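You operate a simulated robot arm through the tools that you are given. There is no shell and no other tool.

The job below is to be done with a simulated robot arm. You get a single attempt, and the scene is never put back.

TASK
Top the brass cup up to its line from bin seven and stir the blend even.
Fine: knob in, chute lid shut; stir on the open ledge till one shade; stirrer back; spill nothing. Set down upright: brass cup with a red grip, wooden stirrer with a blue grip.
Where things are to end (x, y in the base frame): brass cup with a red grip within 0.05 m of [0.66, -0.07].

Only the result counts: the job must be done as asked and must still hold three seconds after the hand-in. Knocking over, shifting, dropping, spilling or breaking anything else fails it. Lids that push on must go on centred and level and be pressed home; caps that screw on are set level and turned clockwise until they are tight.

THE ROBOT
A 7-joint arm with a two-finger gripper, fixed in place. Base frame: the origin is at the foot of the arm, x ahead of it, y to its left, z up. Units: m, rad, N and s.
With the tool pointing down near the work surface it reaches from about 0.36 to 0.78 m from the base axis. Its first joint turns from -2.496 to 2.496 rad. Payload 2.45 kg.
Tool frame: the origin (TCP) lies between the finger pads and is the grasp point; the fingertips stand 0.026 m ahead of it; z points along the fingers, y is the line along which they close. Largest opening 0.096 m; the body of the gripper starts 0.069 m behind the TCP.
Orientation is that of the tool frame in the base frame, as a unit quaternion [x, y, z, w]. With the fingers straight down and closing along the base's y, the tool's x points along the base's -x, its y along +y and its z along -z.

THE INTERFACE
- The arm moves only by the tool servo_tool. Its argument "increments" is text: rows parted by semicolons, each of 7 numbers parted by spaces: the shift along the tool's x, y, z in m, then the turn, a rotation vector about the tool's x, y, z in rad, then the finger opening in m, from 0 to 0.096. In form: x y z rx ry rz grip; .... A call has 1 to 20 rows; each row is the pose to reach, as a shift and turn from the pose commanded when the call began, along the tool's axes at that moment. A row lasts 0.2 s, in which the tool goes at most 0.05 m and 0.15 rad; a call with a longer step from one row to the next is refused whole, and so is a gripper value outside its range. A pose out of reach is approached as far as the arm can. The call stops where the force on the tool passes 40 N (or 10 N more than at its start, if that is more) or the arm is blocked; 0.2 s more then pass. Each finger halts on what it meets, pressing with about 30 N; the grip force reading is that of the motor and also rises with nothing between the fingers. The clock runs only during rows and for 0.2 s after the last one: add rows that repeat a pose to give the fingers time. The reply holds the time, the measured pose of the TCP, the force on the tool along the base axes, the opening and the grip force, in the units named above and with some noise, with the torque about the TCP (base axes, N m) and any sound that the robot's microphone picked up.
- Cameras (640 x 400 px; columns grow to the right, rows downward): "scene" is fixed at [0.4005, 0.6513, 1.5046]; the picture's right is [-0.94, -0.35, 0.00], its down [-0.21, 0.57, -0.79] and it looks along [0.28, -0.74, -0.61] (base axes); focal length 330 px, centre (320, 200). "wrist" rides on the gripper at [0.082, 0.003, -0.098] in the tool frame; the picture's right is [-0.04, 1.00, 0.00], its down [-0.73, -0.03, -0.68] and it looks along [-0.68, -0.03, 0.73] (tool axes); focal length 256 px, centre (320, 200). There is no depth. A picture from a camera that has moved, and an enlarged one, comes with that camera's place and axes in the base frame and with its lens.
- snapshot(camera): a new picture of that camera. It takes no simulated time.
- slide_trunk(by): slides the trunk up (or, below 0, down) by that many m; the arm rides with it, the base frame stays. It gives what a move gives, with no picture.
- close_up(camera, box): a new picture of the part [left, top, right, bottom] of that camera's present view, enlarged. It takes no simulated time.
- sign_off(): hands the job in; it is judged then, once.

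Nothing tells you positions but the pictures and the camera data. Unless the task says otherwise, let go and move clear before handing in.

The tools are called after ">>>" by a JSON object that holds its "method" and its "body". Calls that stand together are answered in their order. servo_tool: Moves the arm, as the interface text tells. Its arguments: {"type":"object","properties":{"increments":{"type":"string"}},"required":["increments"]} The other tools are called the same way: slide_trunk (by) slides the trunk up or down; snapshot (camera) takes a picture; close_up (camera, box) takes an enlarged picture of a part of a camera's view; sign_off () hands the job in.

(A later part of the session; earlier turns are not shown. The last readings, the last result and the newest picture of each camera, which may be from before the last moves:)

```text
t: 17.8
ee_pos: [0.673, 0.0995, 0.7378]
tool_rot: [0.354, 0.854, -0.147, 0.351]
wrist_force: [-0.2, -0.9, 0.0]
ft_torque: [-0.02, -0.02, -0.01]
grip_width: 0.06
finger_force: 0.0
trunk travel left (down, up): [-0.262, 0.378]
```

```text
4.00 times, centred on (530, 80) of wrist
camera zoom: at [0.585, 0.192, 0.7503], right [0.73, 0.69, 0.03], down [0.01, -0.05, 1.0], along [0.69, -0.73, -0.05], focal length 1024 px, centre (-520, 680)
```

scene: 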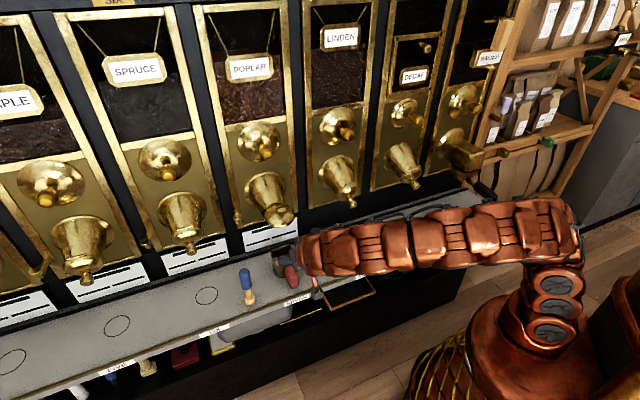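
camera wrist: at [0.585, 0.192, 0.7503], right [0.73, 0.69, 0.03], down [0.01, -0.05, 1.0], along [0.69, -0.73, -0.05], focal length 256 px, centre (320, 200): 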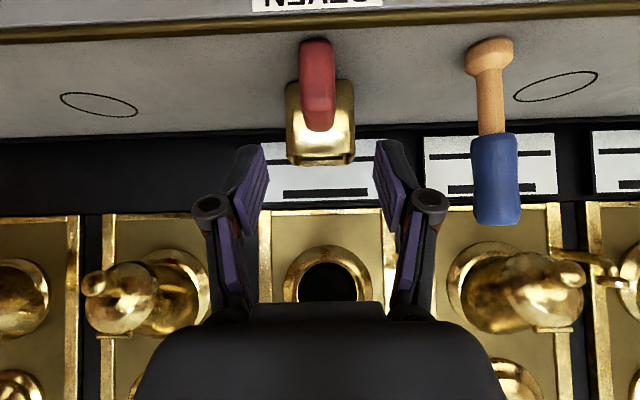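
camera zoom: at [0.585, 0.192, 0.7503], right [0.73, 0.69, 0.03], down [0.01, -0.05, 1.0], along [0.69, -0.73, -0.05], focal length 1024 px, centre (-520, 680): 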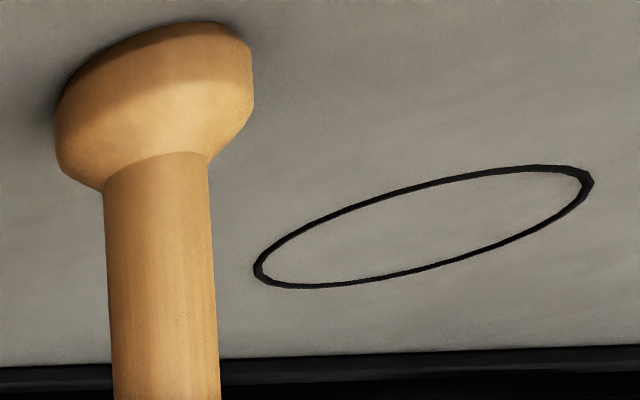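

All measurements now agree: cup at a≈0.5455, n≈-0.56; ring seven (midpoint of rings six and eight) at a≈0.548, n≈-0.563; mouth at a≈0.546. The cup is centred, so I'll raise the trunk, go back to the knob and grip it.

>>> {"method": "slide_trunk", "body": {"by": 0.313}}

>>> {"method": "servo_tool", "body": {"increments": "0 0 0 0 -0.12 0 0.07; 0 0 0 0 -0.24 0 0.07; 0 0 0 0 -0.35 0 0.07; 0 0 0 0 -0.35 0 0.07"}}

```text
t: 20.9
ee_pos: [0.6737, 0.1001, 1.0504]
tool_rot: [0.354, 0.855, -0.145, 0.351]
wrist_force: [0.2, 0.4, 0.2]
ft_torque: [-0.01, -0.04, 0.0]
grip_width: 0.06
finger_force: 0.1
trunk travel left (down, up): [-0.575, 0.065]
```

```text
t: 21.9
ee_pos: [0.674, 0.0999, 1.0518]
tool_rot: [0.323, 0.78, -0.205, 0.495]
wrist_force: [0.2, 0.4, -0.2]
ft_torque: [-0.01, -0.02, 0.03]
grip_width: 0.0702
finger_force: 0.0
trunk travel left (down, up): [-0.575, 0.065]
```

The tool is level with the knob again. I'll advance to it with the fingers at 7 cm.

>>> {"method": "servo_tool", "body": {"increments": "-0.0175 0 0.0377 0 0 0 0.07; -0.035 0 0.0754 0 0 0 0.07; -0.0525 0 0.1131 0 0 0 0.07; -0.066 0 0.1415 0 0 0 0.07; -0.078 0 0.166 0 0 0 0.07; -0.0876 0 0.1886 0 0 0 0.07; -0.0876 0 0.1886 0 0 0 0.07"}}

>>> {"method": "snapshot", "body": {"camera": "wrist"}}

```text
t: 23.5
ee_pos: [0.8217, -0.0483, 1.0498]
tool_rot: [0.324, 0.78, -0.206, 0.495]
wrist_force: [-0.4, -0.1, -0.1]
ft_torque: [0.01, 0.02, 0.04]
grip_width: 0.0701
finger_force: 0.0
trunk travel left (down, up): [-0.575, 0.065]
```

```text
taken
camera wrist: at [0.736, 0.0421, 1.0176], right [0.72, 0.69, 0.04], down [-0.23, 0.19, 0.95], along [0.66, -0.69, 0.3], focal length 256 px, centre (320, 200)
```

wrist: 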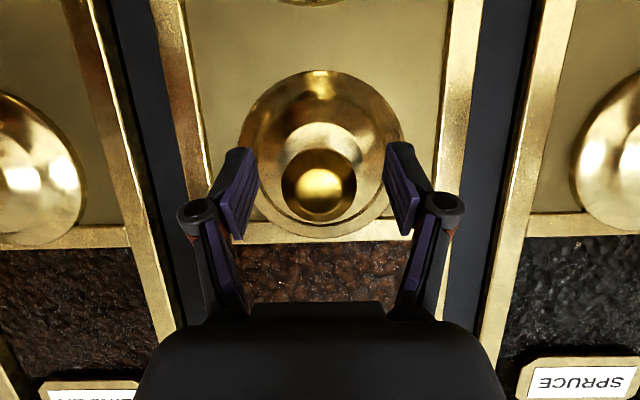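

The knob is centred between the fingers. I'll close on it now.

>>> {"method": "servo_tool", "body": {"increments": "0 0 0 0 0 0 0.055; 0 0 0 0 0 0 0.04; 0 0 0 0 0 0 0.025; 0 0 0 0 0 0 0.025; 0 0 0 0 0 0 0.025"}}

>>> {"method": "snapshot", "body": {"camera": "wrist"}}

>>> {"method": "close_up", "body": {"camera": "scene", "box": [224, 120, 320, 180]}}

>>> {"method": "close_up", "body": {"camera": "scene", "box": [256, 235, 320, 275]}}

```text
t: 24.7
ee_pos: [0.8209, -0.0484, 1.051]
tool_rot: [0.323, 0.781, -0.204, 0.494]
wrist_force: [-3.1, -1.0, -0.6]
ft_torque: [0.0, 0.0, -0.11]
grip_width: 0.0371
finger_force: 45.2
trunk travel left (down, up): [-0.575, 0.065]
```

```text
taken
camera wrist: at [0.7355, 0.0421, 1.0174], right [0.72, 0.69, 0.04], down [-0.23, 0.19, 0.95], along [0.65, -0.69, 0.3], focal length 256 px, centre (320, 200)
```

wrist: 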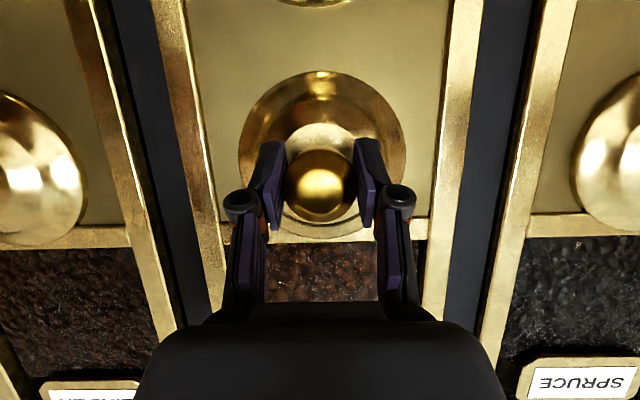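

```text
6.67 times, centred on (272, 150) of scene
camera zoom: at [0.4005, 0.6513, 1.5046], right [-0.94, -0.35, 0.0], down [-0.21, 0.57, -0.79], along [0.28, -0.74, -0.61], focal length 2199 px, centre (640, 533)
```

zoom: 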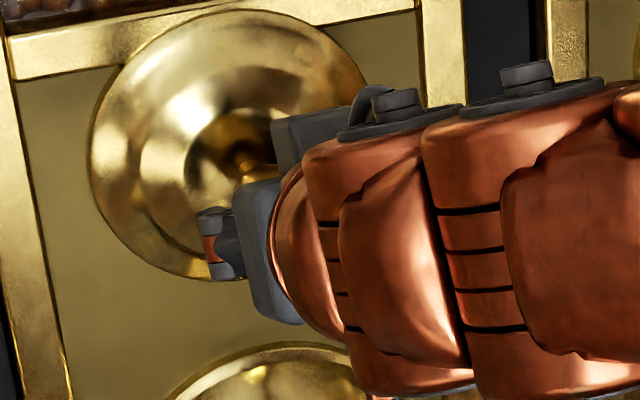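

```text
10.00 times, centred on (288, 255) of scene
camera zoom: at [0.4005, 0.6513, 1.5046], right [-0.94, -0.35, 0.0], down [-0.21, 0.57, -0.79], along [0.28, -0.74, -0.61], focal length 3298 px, centre (640, -350)
```

zoom: 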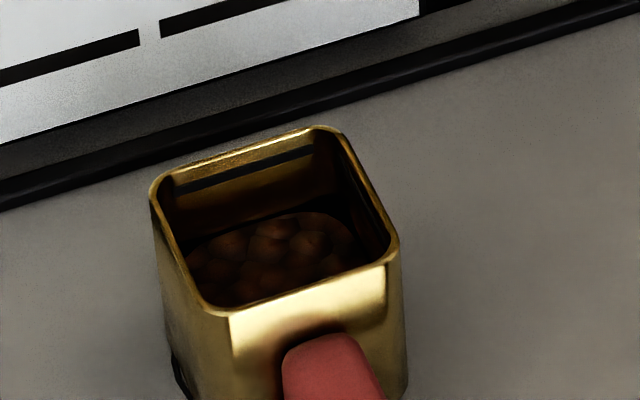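

Knob is gripped, and the scene camera sees into the cup. I'll test with a tiny pull of 8 mm out and straight back in, to learn the flow rate.

>>> {"method": "servo_tool", "body": {"increments": "0.0034 0 -0.0072 0 0 0 0.025; 0 0 0 0 0 0 0.025; 0 0 0 0 0 0 0.025"}}

>>> {"method": "close_up", "body": {"camera": "scene", "box": [256, 235, 320, 275]}}

>>> {"method": "close_up", "body": {"camera": "scene", "box": [224, 120, 320, 180]}}

```text
t: 25.5
ee_pos: [0.8203, -0.0475, 1.0481]
tool_rot: [0.323, 0.78, -0.205, 0.494]
wrist_force: [-3.7, -2.0, -6.2]
ft_torque: [0.03, 0.18, -0.08]
grip_width: 0.037
finger_force: 45.1
trunk travel left (down, up): [-0.575, 0.065]
```

```text
10.00 times, centred on (288, 255) of scene
camera zoom: at [0.4005, 0.6513, 1.5046], right [-0.94, -0.35, 0.0], down [-0.21, 0.57, -0.79], along [0.28, -0.74, -0.61], focal length 3298 px, centre (640, -350)
```

zoom: 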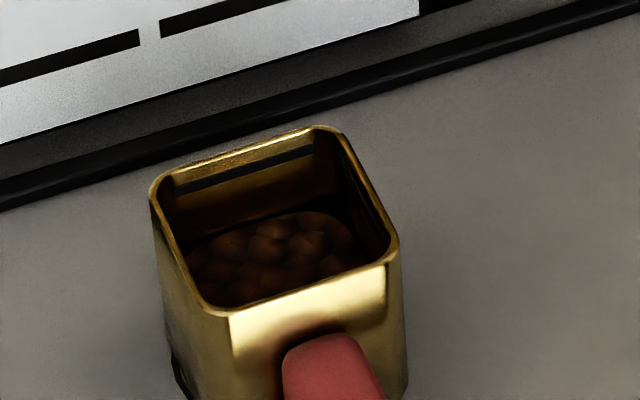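

```text
6.67 times, centred on (272, 150) of scene
camera zoom: at [0.4005, 0.6513, 1.5046], right [-0.94, -0.35, 0.0], down [-0.21, 0.57, -0.79], along [0.28, -0.74, -0.61], focal length 2199 px, centre (640, 533)
```

zoom: 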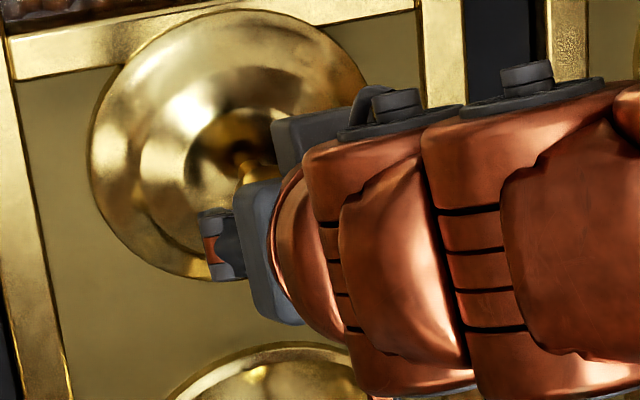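

No clear change in level. I'll pull farther, 1.5 cm out and held briefly, then look before deciding.

>>> {"method": "servo_tool", "body": {"increments": "0.0032 0 -0.0068 0 0 0 0.025; 0.0064 0 -0.0136 0 0 0 0.025"}}

>>> {"method": "snapshot", "body": {"camera": "scene"}}

>>> {"method": "close_up", "body": {"camera": "scene", "box": [256, 235, 320, 275]}}

>>> {"method": "close_up", "body": {"camera": "scene", "box": [224, 120, 320, 180]}}

>>> {"method": "snapshot", "body": {"camera": "wrist"}}

```text
t: 26.1
ee_pos: [0.8084, -0.0366, 1.0501]
tool_rot: [0.323, 0.78, -0.205, 0.495]
wrist_force: [-1.4, -0.5, -3.0]
ft_torque: [0.12, 0.37, -0.05]
grip_width: 0.0369
finger_force: 45.0
trunk travel left (down, up): [-0.575, 0.065]
```

```text
taken
```

scene: 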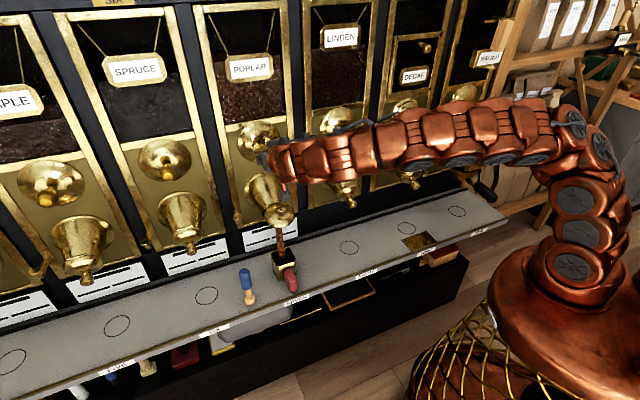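

```text
10.00 times, centred on (288, 255) of scene
camera zoom: at [0.4005, 0.6513, 1.5046], right [-0.94, -0.35, 0.0], down [-0.21, 0.57, -0.79], along [0.28, -0.74, -0.61], focal length 3298 px, centre (640, -350)
```

zoom: 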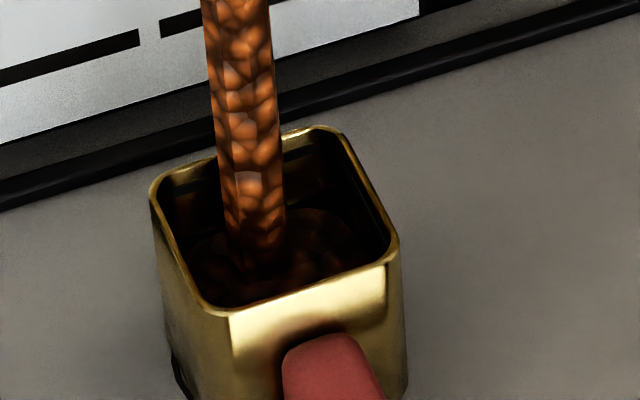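

```text
6.67 times, centred on (272, 150) of scene
camera zoom: at [0.4005, 0.6513, 1.5046], right [-0.94, -0.35, 0.0], down [-0.21, 0.57, -0.79], along [0.28, -0.74, -0.61], focal length 2199 px, centre (640, 533)
```

zoom: 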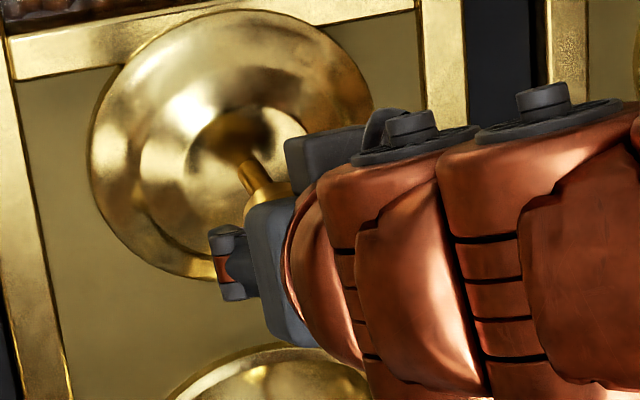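

```text
taken
camera wrist: at [0.7235, 0.0539, 1.0174], right [0.72, 0.69, 0.04], down [-0.23, 0.19, 0.95], along [0.66, -0.69, 0.3], focal length 256 px, centre (320, 200)
```

wrist: 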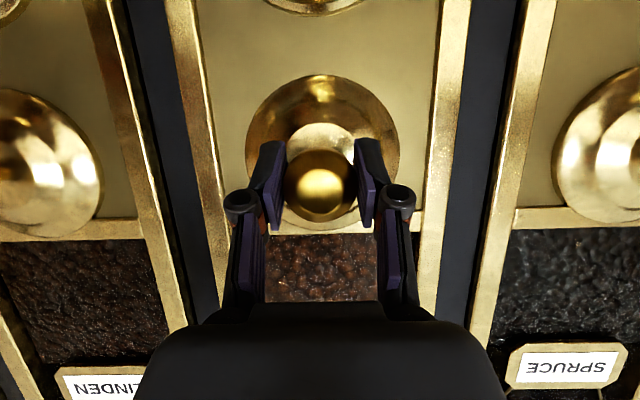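

Beans are streaming cleanly into the cup. I'll hold for another short while and watch the level against the line.

>>> {"method": "servo_tool", "body": {"increments": "0 0 0 0 0 0 0.025; 0 0 0 0 0 0 0.025"}}

>>> {"method": "close_up", "body": {"camera": "scene", "box": [256, 235, 320, 275]}}

```text
t: 26.7
ee_pos: [0.8092, -0.0365, 1.0499]
tool_rot: [0.323, 0.781, -0.204, 0.494]
wrist_force: [-0.9, -1.1, -1.0]
ft_torque: [-0.1, -0.1, -0.05]
grip_width: 0.0367
finger_force: 44.5
trunk travel left (down, up): [-0.575, 0.065]
```

```text
10.00 times, centred on (288, 255) of scene
camera zoom: at [0.4005, 0.6513, 1.5046], right [-0.94, -0.35, 0.0], down [-0.21, 0.57, -0.79], along [0.28, -0.74, -0.61], focal length 3298 px, centre (640, -350)
```

zoom: 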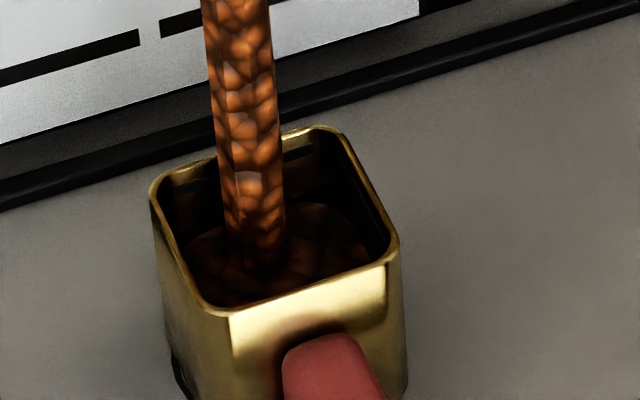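

Level is rising slowly, with roughly 2.5 cm to go. I'll continue in short bursts.

>>> {"method": "servo_tool", "body": {"increments": "0 0 0 0 0 0 0.025; 0 0 0 0 0 0 0.025; 0 0 0 0 0 0 0.025; 0 0 0 0 0 0 0.025"}}

>>> {"method": "close_up", "body": {"camera": "scene", "box": [256, 235, 320, 275]}}

```text
t: 27.7
ee_pos: [0.8088, -0.038, 1.0488]
tool_rot: [0.324, 0.78, -0.206, 0.494]
wrist_force: [0.4, -0.8, 0.7]
ft_torque: [0.01, -0.02, 0.01]
grip_width: 0.037
finger_force: 45.0
trunk travel left (down, up): [-0.575, 0.065]
```

```text
10.00 times, centred on (288, 255) of scene
camera zoom: at [0.4005, 0.6513, 1.5046], right [-0.94, -0.35, 0.0], down [-0.21, 0.57, -0.79], along [0.28, -0.74, -0.61], focal length 3298 px, centre (640, -350)
```

zoom: 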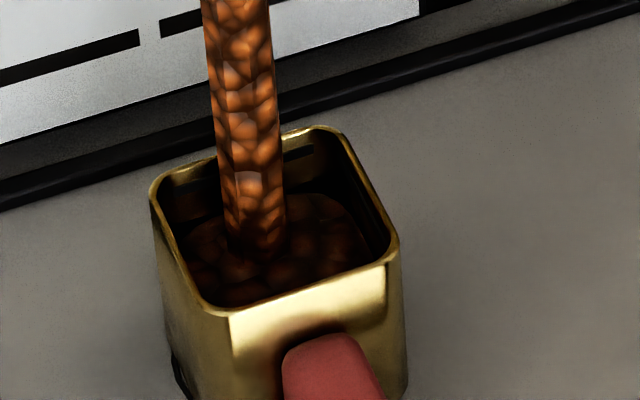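

Level has risen by roughly 1 cm's worth of pixels per second at most. I'll continue for 1.4 s and look again.

>>> {"method": "servo_tool", "body": {"increments": "0 0 0 0 0 0 0.025; 0 0 0 0 0 0 0.025; 0 0 0 0 0 0 0.025; 0 0 0 0 0 0 0.025; 0 0 0 0 0 0 0.025; 0 0 0 0 0 0 0.025"}}

>>> {"method": "close_up", "body": {"camera": "scene", "box": [256, 235, 320, 275]}}

```text
t: 29.1
ee_pos: [0.8094, -0.0361, 1.0494]
tool_rot: [0.325, 0.78, -0.206, 0.494]
wrist_force: [-0.8, 0.0, 2.8]
ft_torque: [0.03, -0.06, 0.02]
grip_width: 0.0368
finger_force: 45.3
trunk travel left (down, up): [-0.575, 0.065]
```

```text
10.00 times, centred on (288, 255) of scene
camera zoom: at [0.4005, 0.6513, 1.5046], right [-0.94, -0.35, 0.0], down [-0.21, 0.57, -0.79], along [0.28, -0.74, -0.61], focal length 3298 px, centre (640, -350)
```

zoom: 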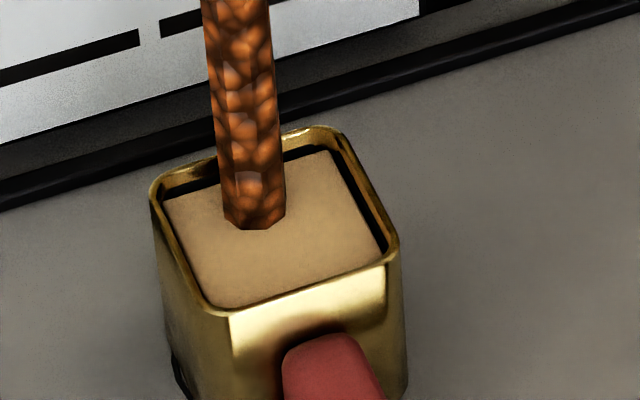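

The level has jumped right up to the line. I'll push the knob in at once.

>>> {"method": "servo_tool", "body": {"increments": "-0.0068 0 0.0145 0 0 0 0.025"}}

>>> {"method": "close_up", "body": {"camera": "scene", "box": [256, 235, 320, 275]}}

>>> {"method": "close_up", "body": {"camera": "scene", "box": [224, 120, 320, 180]}}

>>> {"method": "snapshot", "body": {"camera": "scene"}}

```text
t: 29.5
ee_pos: [0.8188, -0.0469, 1.0492]
tool_rot: [0.323, 0.78, -0.204, 0.495]
wrist_force: [0.5, 1.1, 7.6]
ft_torque: [0.15, 0.07, 0.11]
grip_width: 0.0371
finger_force: 45.4
trunk travel left (down, up): [-0.575, 0.065]
```

```text
10.00 times, centred on (288, 255) of scene
camera zoom: at [0.4005, 0.6513, 1.5046], right [-0.94, -0.35, 0.0], down [-0.21, 0.57, -0.79], along [0.28, -0.74, -0.61], focal length 3298 px, centre (640, -350)
```

zoom: 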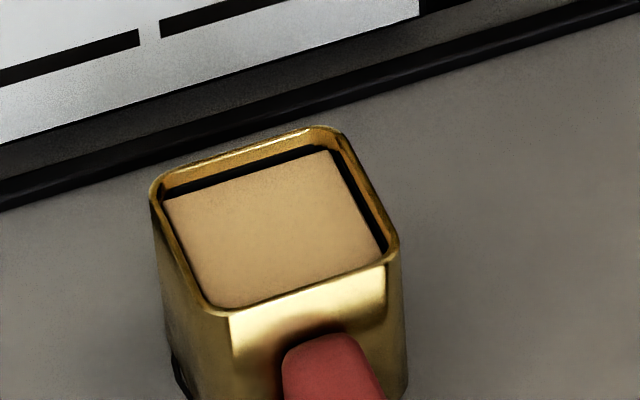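

```text
6.67 times, centred on (272, 150) of scene
camera zoom: at [0.4005, 0.6513, 1.5046], right [-0.94, -0.35, 0.0], down [-0.21, 0.57, -0.79], along [0.28, -0.74, -0.61], focal length 2199 px, centre (640, 533)
```

zoom: 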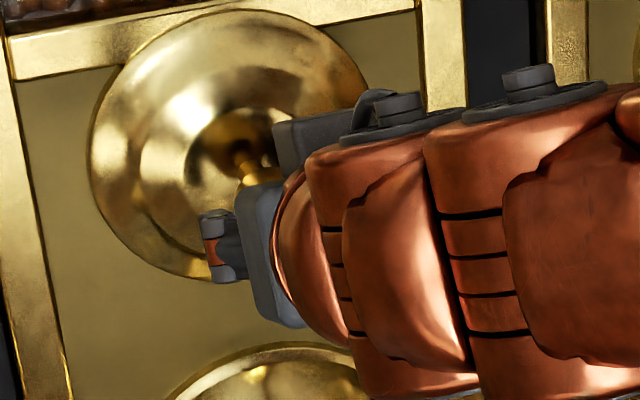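

```text
taken
```

scene: 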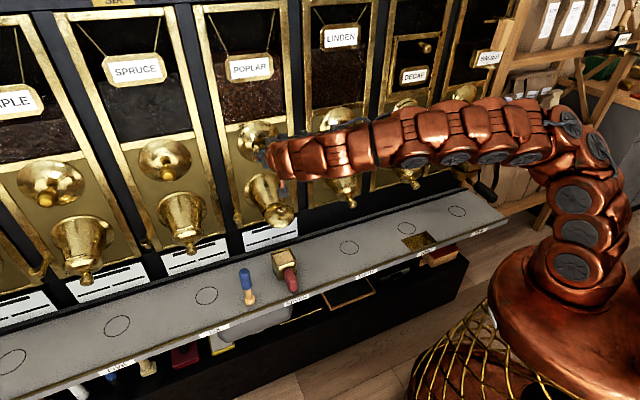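

Flow has stopped. I'll push the knob firmly home with a few more millimetres and check the level closely.

>>> {"method": "servo_tool", "body": {"increments": "-0.0012 0 0.0026 0 0 0 0.025; -0.0018 0 0.0038 0 0 0 0.025; -0.0018 0 0.0038 0 0 0 0.025"}}

>>> {"method": "close_up", "body": {"camera": "scene", "box": [264, 240, 304, 265]}}

>>> {"method": "close_up", "body": {"camera": "scene", "box": [240, 180, 320, 240]}}

```text
t: 30.3
ee_pos: [0.8215, -0.0498, 1.0502]
tool_rot: [0.324, 0.78, -0.205, 0.494]
wrist_force: [-29.5, 12.2, -6.5]
ft_torque: [0.1, 0.11, -0.35]
grip_width: 0.0369
finger_force: 44.5
trunk travel left (down, up): [-0.575, 0.065]
```

```text
16.00 times, centred on (284, 252) of scene
camera zoom: at [0.4005, 0.6513, 1.5046], right [-0.94, -0.35, 0.0], down [-0.21, 0.57, -0.79], along [0.28, -0.74, -0.61], focal length 5277 px, centre (896, -640)
```

zoom: 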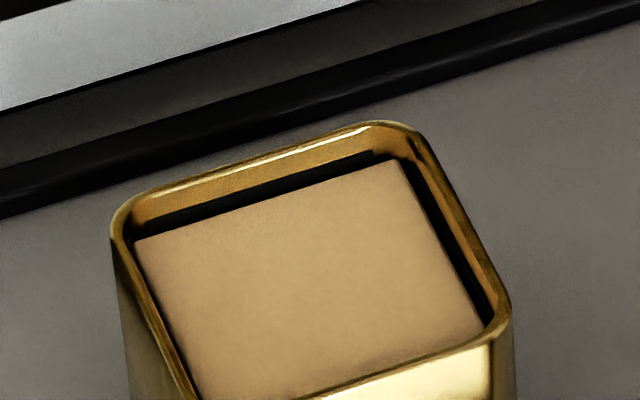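

```text
6.67 times, centred on (280, 210) of scene
camera zoom: at [0.4005, 0.6513, 1.5046], right [-0.94, -0.35, 0.0], down [-0.21, 0.57, -0.79], along [0.28, -0.74, -0.61], focal length 2199 px, centre (587, 133)
```

zoom: 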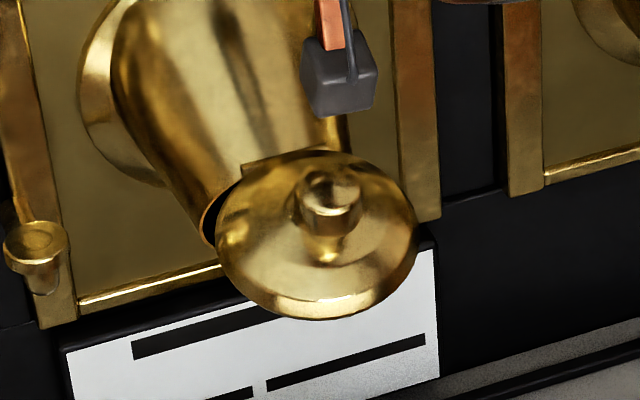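

The knob is fully home (about 30 N resistance), and the surface sits right at the line's lower edge. I'll ease the push, release the knob, and back away for a look at the level from another angle.

>>> {"method": "servo_tool", "body": {"increments": "0.0017 0 -0.0036 0 0 0 0.025; 0.0017 0 -0.0036 0 0 0 0.05; 0.0017 0 -0.0036 0 0 0 0.07; 0.0017 0 -0.0036 0 0 0 0.07; 0.0017 0 -0.0036 0 0 0 0.07; 0.019 0 -0.04 0 0 0 0.07; 0.037 0 -0.078 0 0 0 0.07; 0.055 0 -0.116 0 0 0 0.07; 0.073 0 -0.154 0 0 0 0.07; 0.09 0 -0.192 0 0 0 0.07; 0.09 0 -0.192 0 0 0 0.07"}}

>>> {"method": "close_up", "body": {"camera": "scene", "box": [220, 110, 316, 170]}}

>>> {"method": "snapshot", "body": {"camera": "scene"}}

```text
t: 32.7
ee_pos: [0.6735, 0.0989, 1.0489]
tool_rot: [0.323, 0.781, -0.204, 0.494]
wrist_force: [0.8, -0.3, -0.1]
ft_torque: [0.02, -0.01, -0.02]
grip_width: 0.0701
finger_force: 0.0
trunk travel left (down, up): [-0.575, 0.065]
```

```text
6.67 times, centred on (268, 140) of scene
camera zoom: at [0.4005, 0.6513, 1.5046], right [-0.94, -0.35, 0.0], down [-0.21, 0.57, -0.79], along [0.28, -0.74, -0.61], focal length 2199 px, centre (667, 600)
```

zoom: 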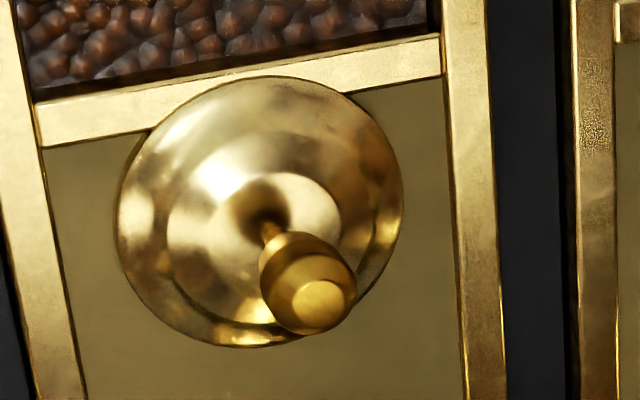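

```text
taken
```

scene: 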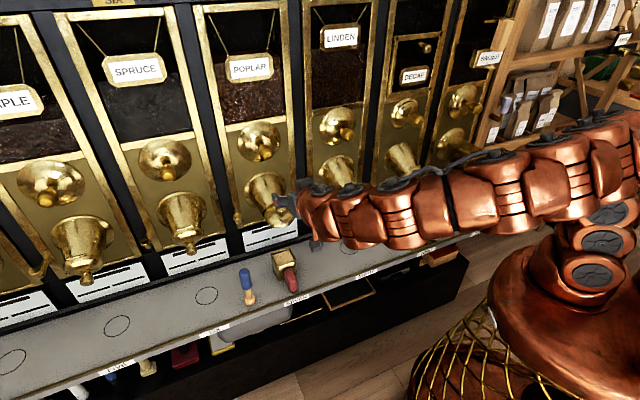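

The knob looks exactly as it did at the start. I'll lower the trunk and tilt the camera down to check the level against the line from a second viewpoint, with the lid in view too.

>>> {"method": "servo_tool", "body": {"increments": "0 0 0 0 0.14 0 0.07; 0 0 0 0 0.28 0 0.05; 0 0 0 0 0.42 0 0.03; 0 0 0 0 0.56 0 0.02; 0 0 0 0 0.65 0 0.01; 0 0 0 0 0.65 0 0.005; 0 0 0 0 0.65 0 0.005; 0 0 0 0 0.65 0 0.005"}}

>>> {"method": "slide_trunk", "body": {"by": -0.15}}

>>> {"method": "snapshot", "body": {"camera": "wrist"}}

```text
t: 34.5
ee_pos: [0.6733, 0.0985, 1.0518]
tool_rot: [0.373, 0.897, -0.091, 0.219]
wrist_force: [-0.3, 0.0, 0.5]
ft_torque: [-0.01, 0.0, 0.03]
grip_width: 0.0051
finger_force: 0.1
trunk travel left (down, up): [-0.575, 0.065]
```

```text
t: 36.3
ee_pos: [0.6736, 0.098, 0.9]
tool_rot: [0.371, 0.898, -0.091, 0.22]
wrist_force: [0.1, 0.1, 0.0]
ft_torque: [0.04, -0.01, 0.0]
grip_width: 0.0051
finger_force: 0.1
trunk travel left (down, up): [-0.425, 0.215]
```

```text
taken
camera wrist: at [0.5926, 0.1848, 0.9502], right [0.73, 0.68, 0.02], down [0.22, -0.26, 0.94], along [0.65, -0.68, -0.34], focal length 256 px, centre (320, 200)
```

wrist: 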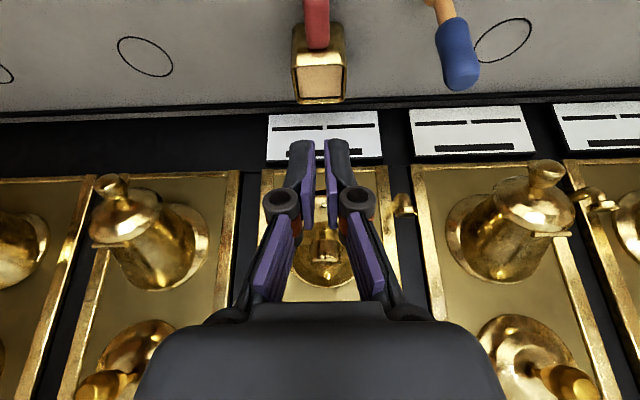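

>>> {"method": "close_up", "body": {"camera": "wrist", "box": [280, 40, 360, 110]}}

>>> {"method": "close_up", "body": {"camera": "scene", "box": [264, 240, 304, 265]}}

```text
5.71 times, centred on (320, 75) of wrist
camera zoom: at [0.5926, 0.1848, 0.9502], right [0.73, 0.68, 0.02], down [0.22, -0.26, 0.94], along [0.65, -0.68, -0.34], focal length 1463 px, centre (320, 914)
```

zoom: 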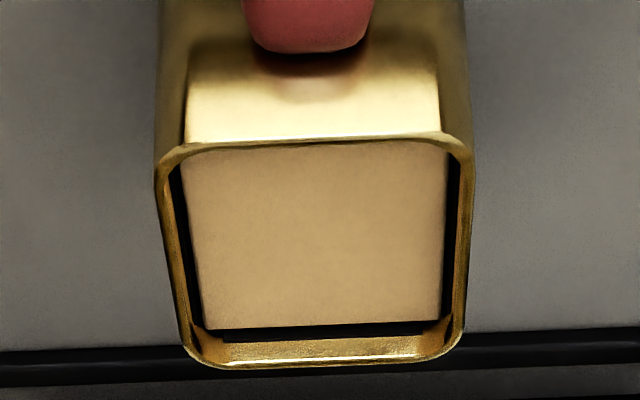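

```text
16.00 times, centred on (284, 252) of scene
camera zoom: at [0.4005, 0.6513, 1.5046], right [-0.94, -0.35, 0.0], down [-0.21, 0.57, -0.79], along [0.28, -0.74, -0.61], focal length 5277 px, centre (896, -640)
```

zoom: 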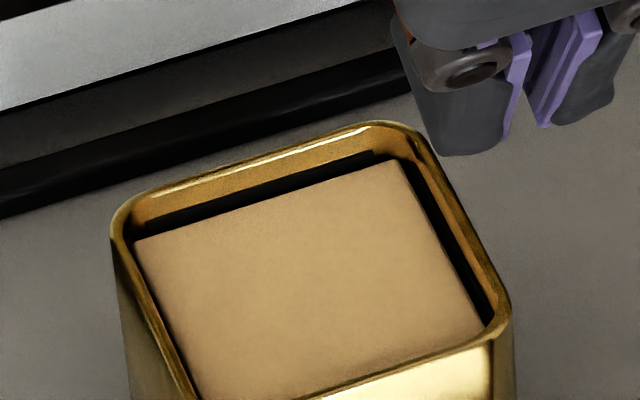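

The level is at the line from both viewpoints and nothing has spilled. Next is the lid. I'll straddle its knob with the fingers 5 cm apart, pitched about 30° below horizontal, and sweep it down around its hinge. First I reorient, staying clear.

>>> {"method": "servo_tool", "body": {"increments": "-0.0046 0.001 -0.009 0 -0.141 0 0.02; -0.0093 0.001 -0.0177 0 -0.282 0 0.035; -0.0139 0.001 -0.0266 0 -0.423 0 0.05; -0.0185 0.001 -0.0354 0 -0.565 0 0.05; -0.0185 0.001 -0.0354 0 -0.565 0 0.05"}}

>>> {"method": "snapshot", "body": {"camera": "wrist"}}

>>> {"method": "close_up", "body": {"camera": "scene", "box": [220, 160, 380, 260]}}

```text
t: 37.5
ee_pos: [0.6741, 0.1, 0.9411]
tool_rot: [0.331, 0.8, -0.191, 0.462]
wrist_force: [0.5, -0.6, -0.3]
ft_torque: [0.02, -0.03, 0.0]
grip_width: 0.0501
finger_force: 0.1
trunk travel left (down, up): [-0.425, 0.215]
```

```text
taken
camera wrist: at [0.5873, 0.1907, 0.9199], right [0.72, 0.69, 0.03], down [-0.18, 0.13, 0.98], along [0.67, -0.71, 0.22], focal length 256 px, centre (320, 200)
```

wrist: 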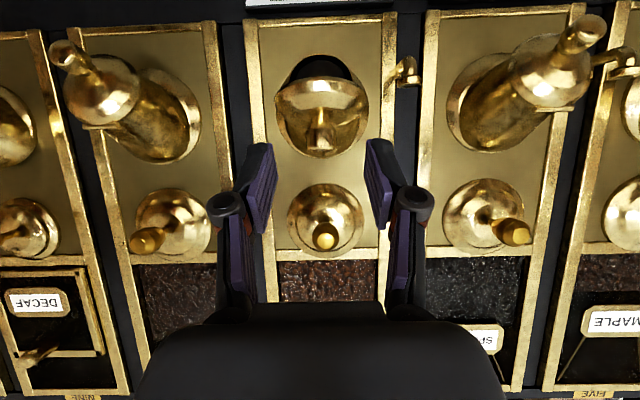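

```text
4.00 times, centred on (300, 210) of scene
camera zoom: at [0.4005, 0.6513, 1.5046], right [-0.94, -0.35, 0.0], down [-0.21, 0.57, -0.79], along [0.28, -0.74, -0.61], focal length 1319 px, centre (400, 160)
```

zoom: 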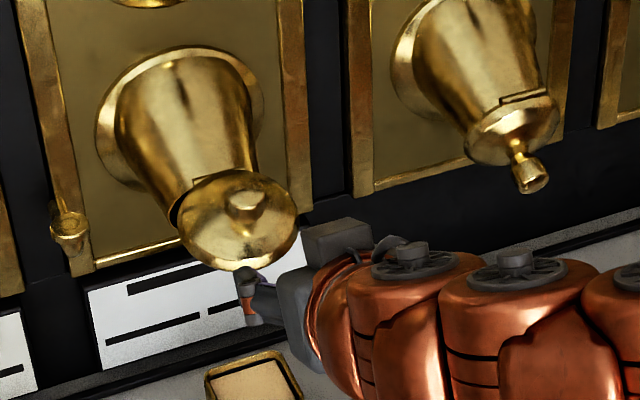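

I'll take one more measurement of the lid from this angle before touching it.

>>> {"method": "close_up", "body": {"camera": "wrist", "box": [250, 40, 400, 170]}}

>>> {"method": "close_up", "body": {"camera": "wrist", "box": [420, 0, 620, 180]}}

```text
3.08 times, centred on (325, 105) of wrist
camera zoom: at [0.5873, 0.1907, 0.9199], right [0.72, 0.69, 0.03], down [-0.18, 0.13, 0.98], along [0.67, -0.71, 0.22], focal length 788 px, centre (305, 492)
```

zoom: 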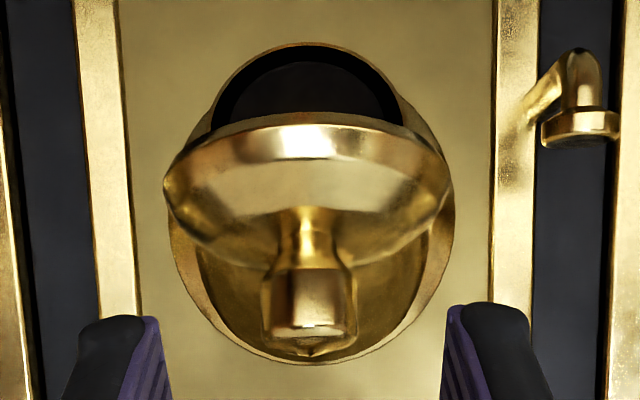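

```text
2.22 times, centred on (520, 90) of wrist
camera zoom: at [0.5873, 0.1907, 0.9199], right [0.72, 0.69, 0.03], down [-0.18, 0.13, 0.98], along [0.67, -0.71, 0.22], focal length 569 px, centre (-124, 444)
```

zoom: 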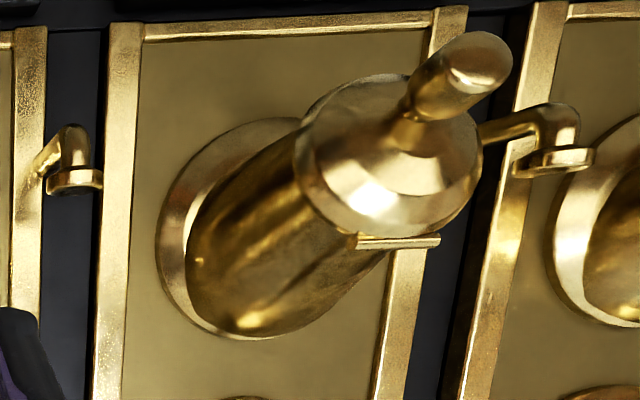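

Lid edge is at n≈-0.505, z≈0.870 and the knob tip at z≈0.931, both matching. I'll move in to straddle the knob just above the lid, then check.

>>> {"method": "servo_tool", "body": {"increments": "-0.0132 -0.0008 0.0249 0 0 0 0.05; -0.0264 -0.0008 0.0498 0 0 0 0.05; -0.0396 -0.0008 0.0748 0 0 0 0.05; -0.0396 -0.0008 0.0748 0 0 0 0.05"}}

>>> {"method": "snapshot", "body": {"camera": "wrist"}}

>>> {"method": "close_up", "body": {"camera": "scene", "box": [220, 160, 380, 260]}}

```text
t: 38.5
ee_pos: [0.7332, 0.04, 0.9379]
tool_rot: [0.332, 0.8, -0.191, 0.462]
wrist_force: [0.7, 0.6, -0.9]
ft_torque: [0.03, 0.01, 0.02]
grip_width: 0.0496
finger_force: 0.1
trunk travel left (down, up): [-0.425, 0.215]
```

```text
taken
camera wrist: at [0.6457, 0.1321, 0.917], right [0.72, 0.69, 0.03], down [-0.18, 0.13, 0.98], along [0.67, -0.71, 0.22], focal length 256 px, centre (320, 200)
```

wrist: 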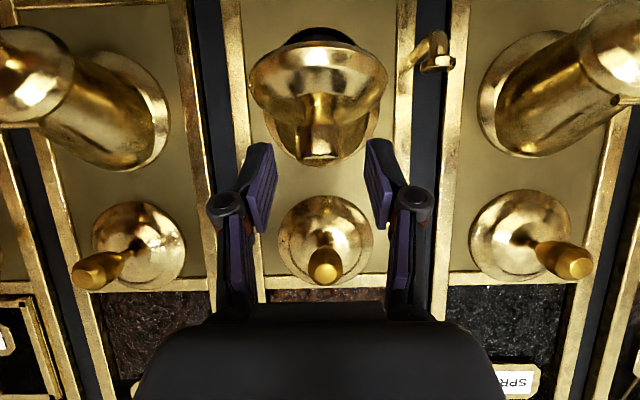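

```text
4.00 times, centred on (300, 210) of scene
camera zoom: at [0.4005, 0.6513, 1.5046], right [-0.94, -0.35, 0.0], down [-0.21, 0.57, -0.79], along [0.28, -0.74, -0.61], focal length 1319 px, centre (400, 160)
```

zoom: 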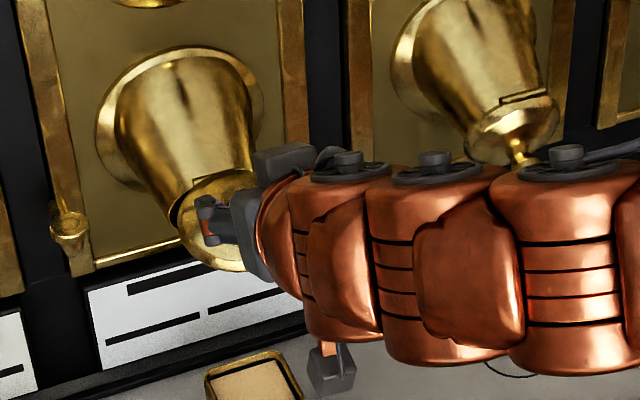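

The fingers straddle the lid knob. I'll start sweeping: first third of the arc, then check that the lid follows.

>>> {"method": "servo_tool", "body": {"increments": "0.0124 0 0.0137 0 0 0 0.05; 0.0248 0 0.0274 0 0 0 0.05; 0.0315 0 0.034 0 0 0 0.05; 0.0378 0 0.0401 0 0 0 0.05; 0.042 0 0.047 0 0 0 0.05; 0.0457 0 0.0539 0 0 0 0.05"}}

>>> {"method": "snapshot", "body": {"camera": "wrist"}}

>>> {"method": "close_up", "body": {"camera": "scene", "box": [220, 160, 380, 260]}}

```text
t: 39.9
ee_pos: [0.7507, 0.0222, 0.8713]
tool_rot: [0.331, 0.801, -0.192, 0.461]
wrist_force: [0.3, 0.6, 0.3]
ft_torque: [0.03, -0.01, 0.08]
grip_width: 0.0502
finger_force: 0.3
trunk travel left (down, up): [-0.425, 0.215]
```

```text
taken
camera wrist: at [0.6636, 0.1137, 0.8493], right [0.72, 0.69, 0.03], down [-0.17, 0.13, 0.98], along [0.67, -0.71, 0.22], focal length 256 px, centre (320, 200)
```

wrist: 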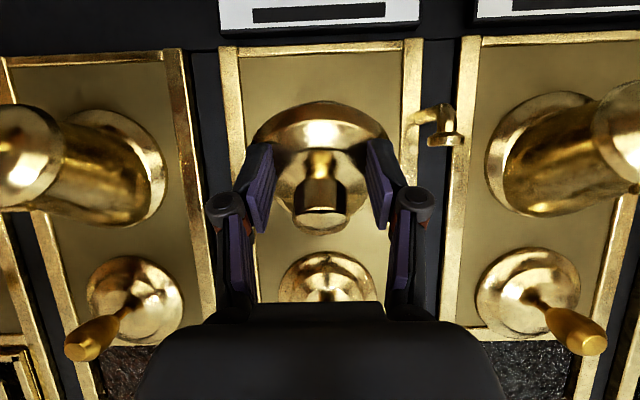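

```text
4.00 times, centred on (300, 210) of scene
camera zoom: at [0.4005, 0.6513, 1.5046], right [-0.94, -0.35, 0.0], down [-0.21, 0.57, -0.79], along [0.28, -0.74, -0.61], focal length 1319 px, centre (400, 160)
```

zoom: 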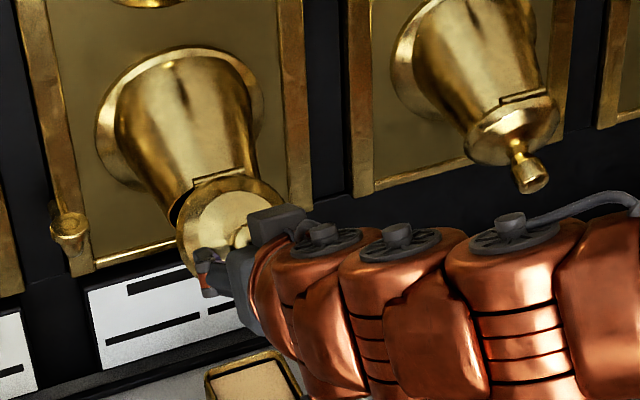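

The lid is following smoothly with almost no force. I'll continue the arc to closed.

>>> {"method": "servo_tool", "body": {"increments": "0.0021 0 0.0078 0 0 0 0.05; 0.0041 0 0.0155 0 0 0 0.05; 0.0041 0 0.0236 0 0 0 0.05; 0.004 0 0.0316 0 0 0 0.05; 0.0019 0 0.0393 0 0 0 0.05; -0.0002 0 0.0469 0 0 0 0.05; -0.0051 0 0.0565 0 0 0 0.05; -0.0095 0 0.0625 0 0 0 0.05"}}

>>> {"method": "snapshot", "body": {"camera": "wrist"}}

>>> {"method": "close_up", "body": {"camera": "scene", "box": [220, 160, 380, 260]}}

```text
t: 41.7
ee_pos: [0.7877, -0.0103, 0.8448]
tool_rot: [0.329, 0.804, -0.187, 0.459]
wrist_force: [-23.4, 17.0, -3.8]
ft_torque: [0.04, 0.17, -1.05]
grip_width: 0.0587
finger_force: 5.6
trunk travel left (down, up): [-0.425, 0.215]
stopped in row 8: the force on the tool passed its limit at 48 N (the readings are from after the stop); the commanded pose is now the measured one
```

```text
taken
camera wrist: at [0.702, 0.0815, 0.8239], right [0.72, 0.7, 0.04], down [-0.17, 0.13, 0.98], along [0.68, -0.71, 0.21], focal length 256 px, centre (320, 200)
```

wrist: 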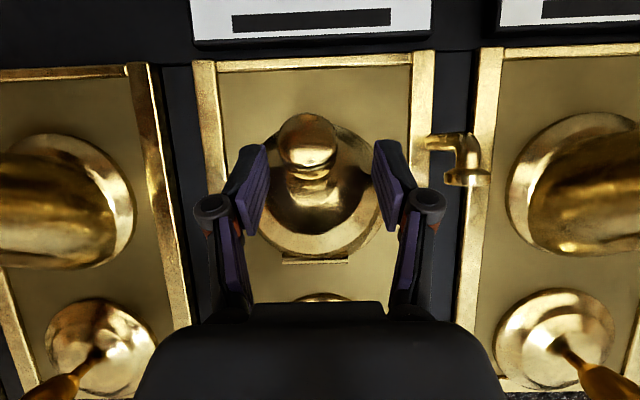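

```text
4.00 times, centred on (300, 210) of scene
camera zoom: at [0.4005, 0.6513, 1.5046], right [-0.94, -0.35, 0.0], down [-0.21, 0.57, -0.79], along [0.28, -0.74, -0.61], focal length 1319 px, centre (400, 160)
```

zoom: 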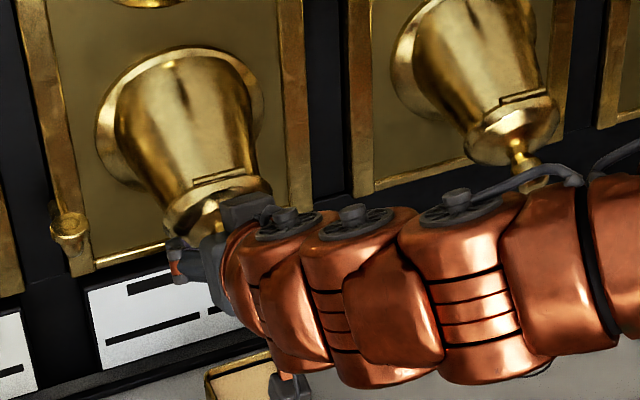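

The lid has met its seat with a firm push. I'll back straight off and check that it stays shut.

>>> {"method": "servo_tool", "body": {"increments": "0.0025 0 -0.0043 0 0 0 0.062; 0.01 0 -0.0173 0 0 0 0.062; 0.025 0 -0.0433 0 0 0 0.062; 0.045 0 -0.078 0 0 0 0.062; 0.065 0 -0.1126 0 0 0 0.062; 0.085 0 -0.147 0 0 0 0.062; 0.085 0 -0.147 0 0 0 0.062"}}

>>> {"method": "snapshot", "body": {"camera": "wrist"}}

>>> {"method": "close_up", "body": {"camera": "scene", "box": [220, 160, 380, 260]}}

```text
t: 43.3
ee_pos: [0.6697, 0.104, 0.8519]
tool_rot: [0.332, 0.803, -0.189, 0.458]
wrist_force: [0.4, -0.7, 0.2]
ft_torque: [0.03, 0.01, 0.04]
grip_width: 0.0622
finger_force: 0.1
trunk travel left (down, up): [-0.425, 0.215]
```

```text
taken
camera wrist: at [0.5818, 0.1955, 0.83], right [0.72, 0.69, 0.04], down [-0.17, 0.13, 0.98], along [0.67, -0.71, 0.21], focal length 256 px, centre (320, 200)
```

wrist: 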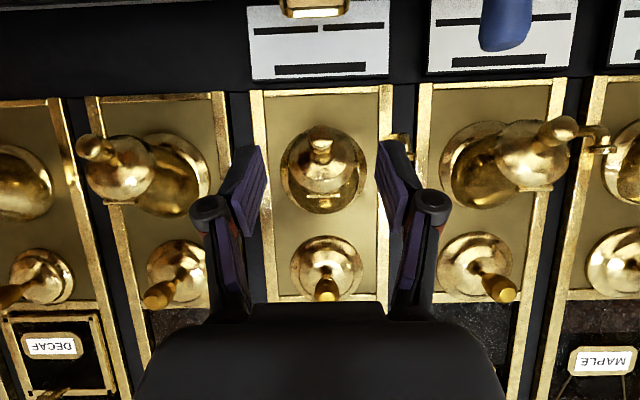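

```text
4.00 times, centred on (300, 210) of scene
camera zoom: at [0.4005, 0.6513, 1.5046], right [-0.94, -0.35, 0.0], down [-0.21, 0.57, -0.79], along [0.28, -0.74, -0.61], focal length 1319 px, centre (400, 160)
```

zoom: 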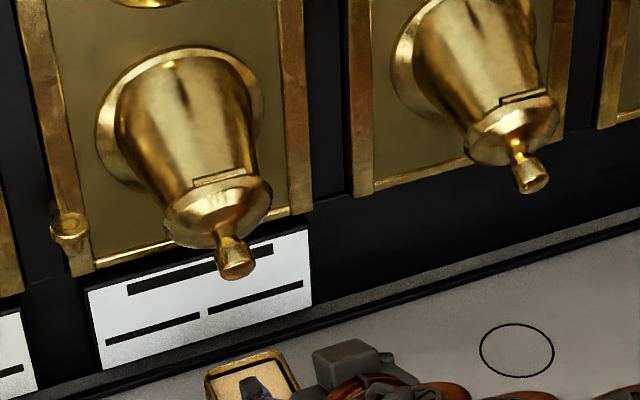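

The lid looks shut and stays put. I'll compare closely with the neighbouring closed lids, to be sure it is fully home.

>>> {"method": "close_up", "body": {"camera": "wrist", "box": [260, 110, 400, 220]}}

>>> {"method": "close_up", "body": {"camera": "scene", "box": [250, 190, 298, 240]}}

>>> {"method": "close_up", "body": {"camera": "scene", "box": [160, 195, 224, 260]}}

>>> {"method": "close_up", "body": {"camera": "scene", "box": [320, 160, 368, 215]}}

```text
3.64 times, centred on (330, 165) of wrist
camera zoom: at [0.5818, 0.1955, 0.83], right [0.72, 0.69, 0.04], down [-0.17, 0.13, 0.98], along [0.67, -0.71, 0.21], focal length 931 px, centre (284, 327)
```

zoom: 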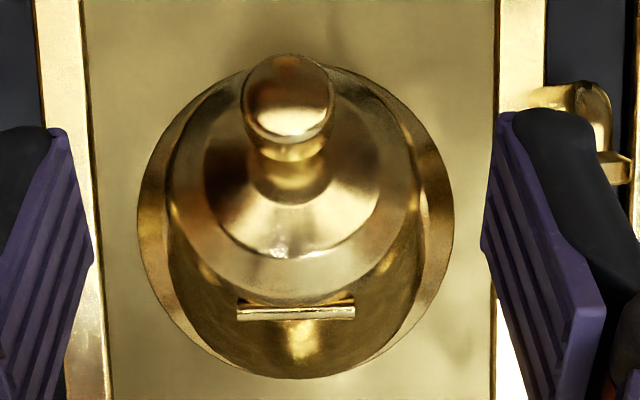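

```text
8.00 times, centred on (274, 215) of scene
camera zoom: at [0.4005, 0.6513, 1.5046], right [-0.94, -0.35, 0.0], down [-0.21, 0.57, -0.79], along [0.28, -0.74, -0.61], focal length 2639 px, centre (688, 80)
```

zoom: 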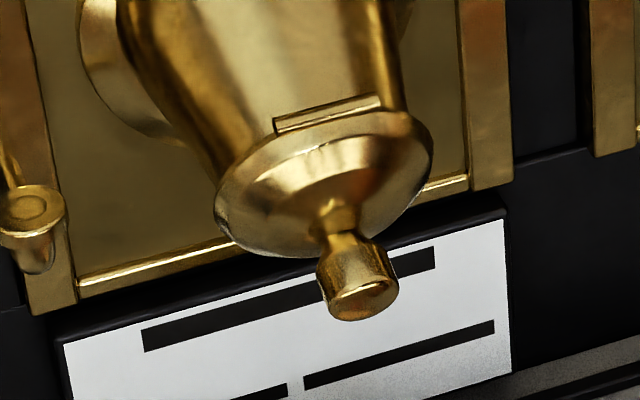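

```text
6.15 times, centred on (192, 228) of scene
camera zoom: at [0.4005, 0.6513, 1.5046], right [-0.94, -0.35, 0.0], down [-0.21, 0.57, -0.79], along [0.28, -0.74, -0.61], focal length 2030 px, centre (1108, 31)
```

zoom: 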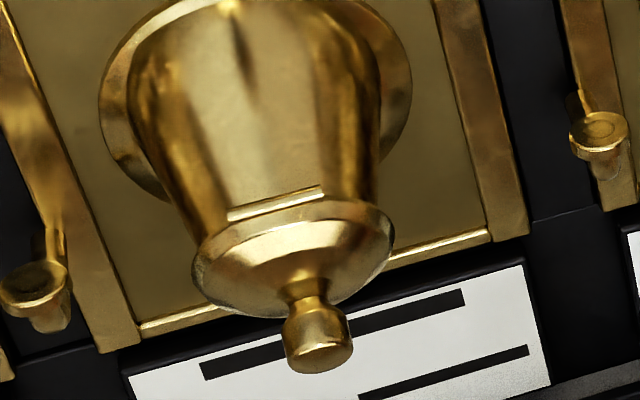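

```text
7.27 times, centred on (344, 188) of scene
camera zoom: at [0.4005, 0.6513, 1.5046], right [-0.94, -0.35, 0.0], down [-0.21, 0.57, -0.79], along [0.28, -0.74, -0.61], focal length 2399 px, centre (146, 291)
```

zoom: 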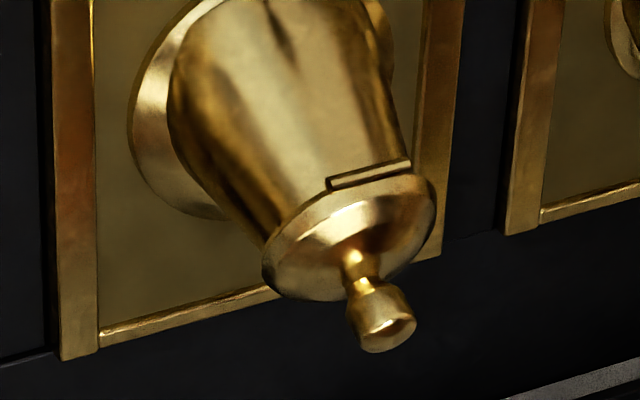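

It matches its shut neighbours within measuring error. To be certain, I'll give the lid knob one more gentle straight push with closed fingertips.

>>> {"method": "servo_tool", "body": {"increments": "0.007 -0.0008 0.004 0 0 0 0.04; 0.007 -0.0008 0.004 0 0 0 0.02; 0.007 -0.0008 0.004 0 0 0 0.0; 0.007 -0.0008 0.004 0 0 0 0.0; -0.013 -0.0008 0.0386 0 0 0 0; -0.033 -0.0008 0.0733 0 0 0 0; -0.0455 -0.0008 0.095 0 0 0 0; -0.0505 -0.0008 0.1037 0 0 0 0"}}

>>> {"method": "close_up", "body": {"camera": "scene", "box": [220, 160, 380, 260]}}

>>> {"method": "snapshot", "body": {"camera": "wrist"}}

```text
t: 45.1
ee_pos: [0.7501, 0.0241, 0.8371]
tool_rot: [0.331, 0.802, -0.189, 0.459]
wrist_force: [-1.2, -0.5, -0.8]
ft_torque: [0.0, 0.05, -0.02]
grip_width: 0.0001
finger_force: 28.8
trunk travel left (down, up): [-0.425, 0.215]
```

```text
4.00 times, centred on (300, 210) of scene
camera zoom: at [0.4005, 0.6513, 1.5046], right [-0.94, -0.35, 0.0], down [-0.21, 0.57, -0.79], along [0.28, -0.74, -0.61], focal length 1319 px, centre (400, 160)
```

zoom: 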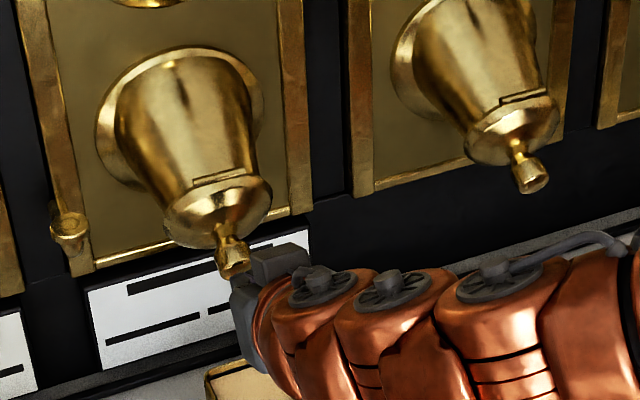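

```text
taken
camera wrist: at [0.6628, 0.1155, 0.8168], right [0.72, 0.7, 0.04], down [-0.17, 0.13, 0.98], along [0.67, -0.71, 0.21], focal length 256 px, centre (320, 200)
```

wrist: 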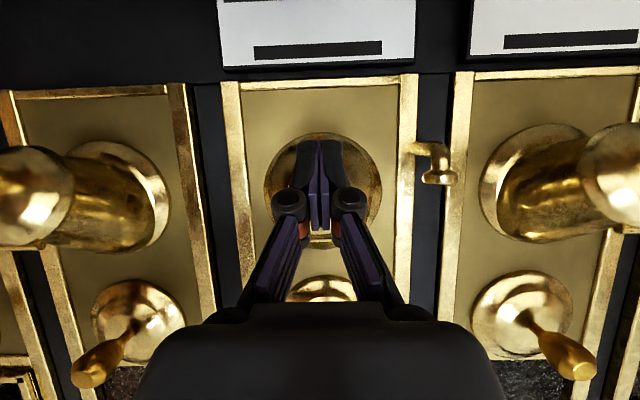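

No contact yet. I'll advance in small steps until it presses.

>>> {"method": "servo_tool", "body": {"increments": "-0.0025 0 0.0043 0 0 0 0; -0.005 0 0.0087 0 0 0 0; -0.0075 0 0.013 0 0 0 0; -0.009 0 0.0156 0 0 0 0; -0.0105 0 0.0182 0 0 0 0; -0.012 0 0.0208 0 0 0 0"}}

```text
t: 45.9
ee_pos: [0.7616, 0.0179, 0.8383]
tool_rot: [0.33, 0.803, -0.189, 0.459]
wrist_force: [-31.5, 18.4, 15.8]
ft_torque: [-0.18, -0.1, -0.41]
grip_width: 0.0
finger_force: 28.4
trunk travel left (down, up): [-0.425, 0.215]
stopped in row 4: the force on the tool passed its limit at 46 N (the readings are from after the stop); the commanded pose is now the measured one
```

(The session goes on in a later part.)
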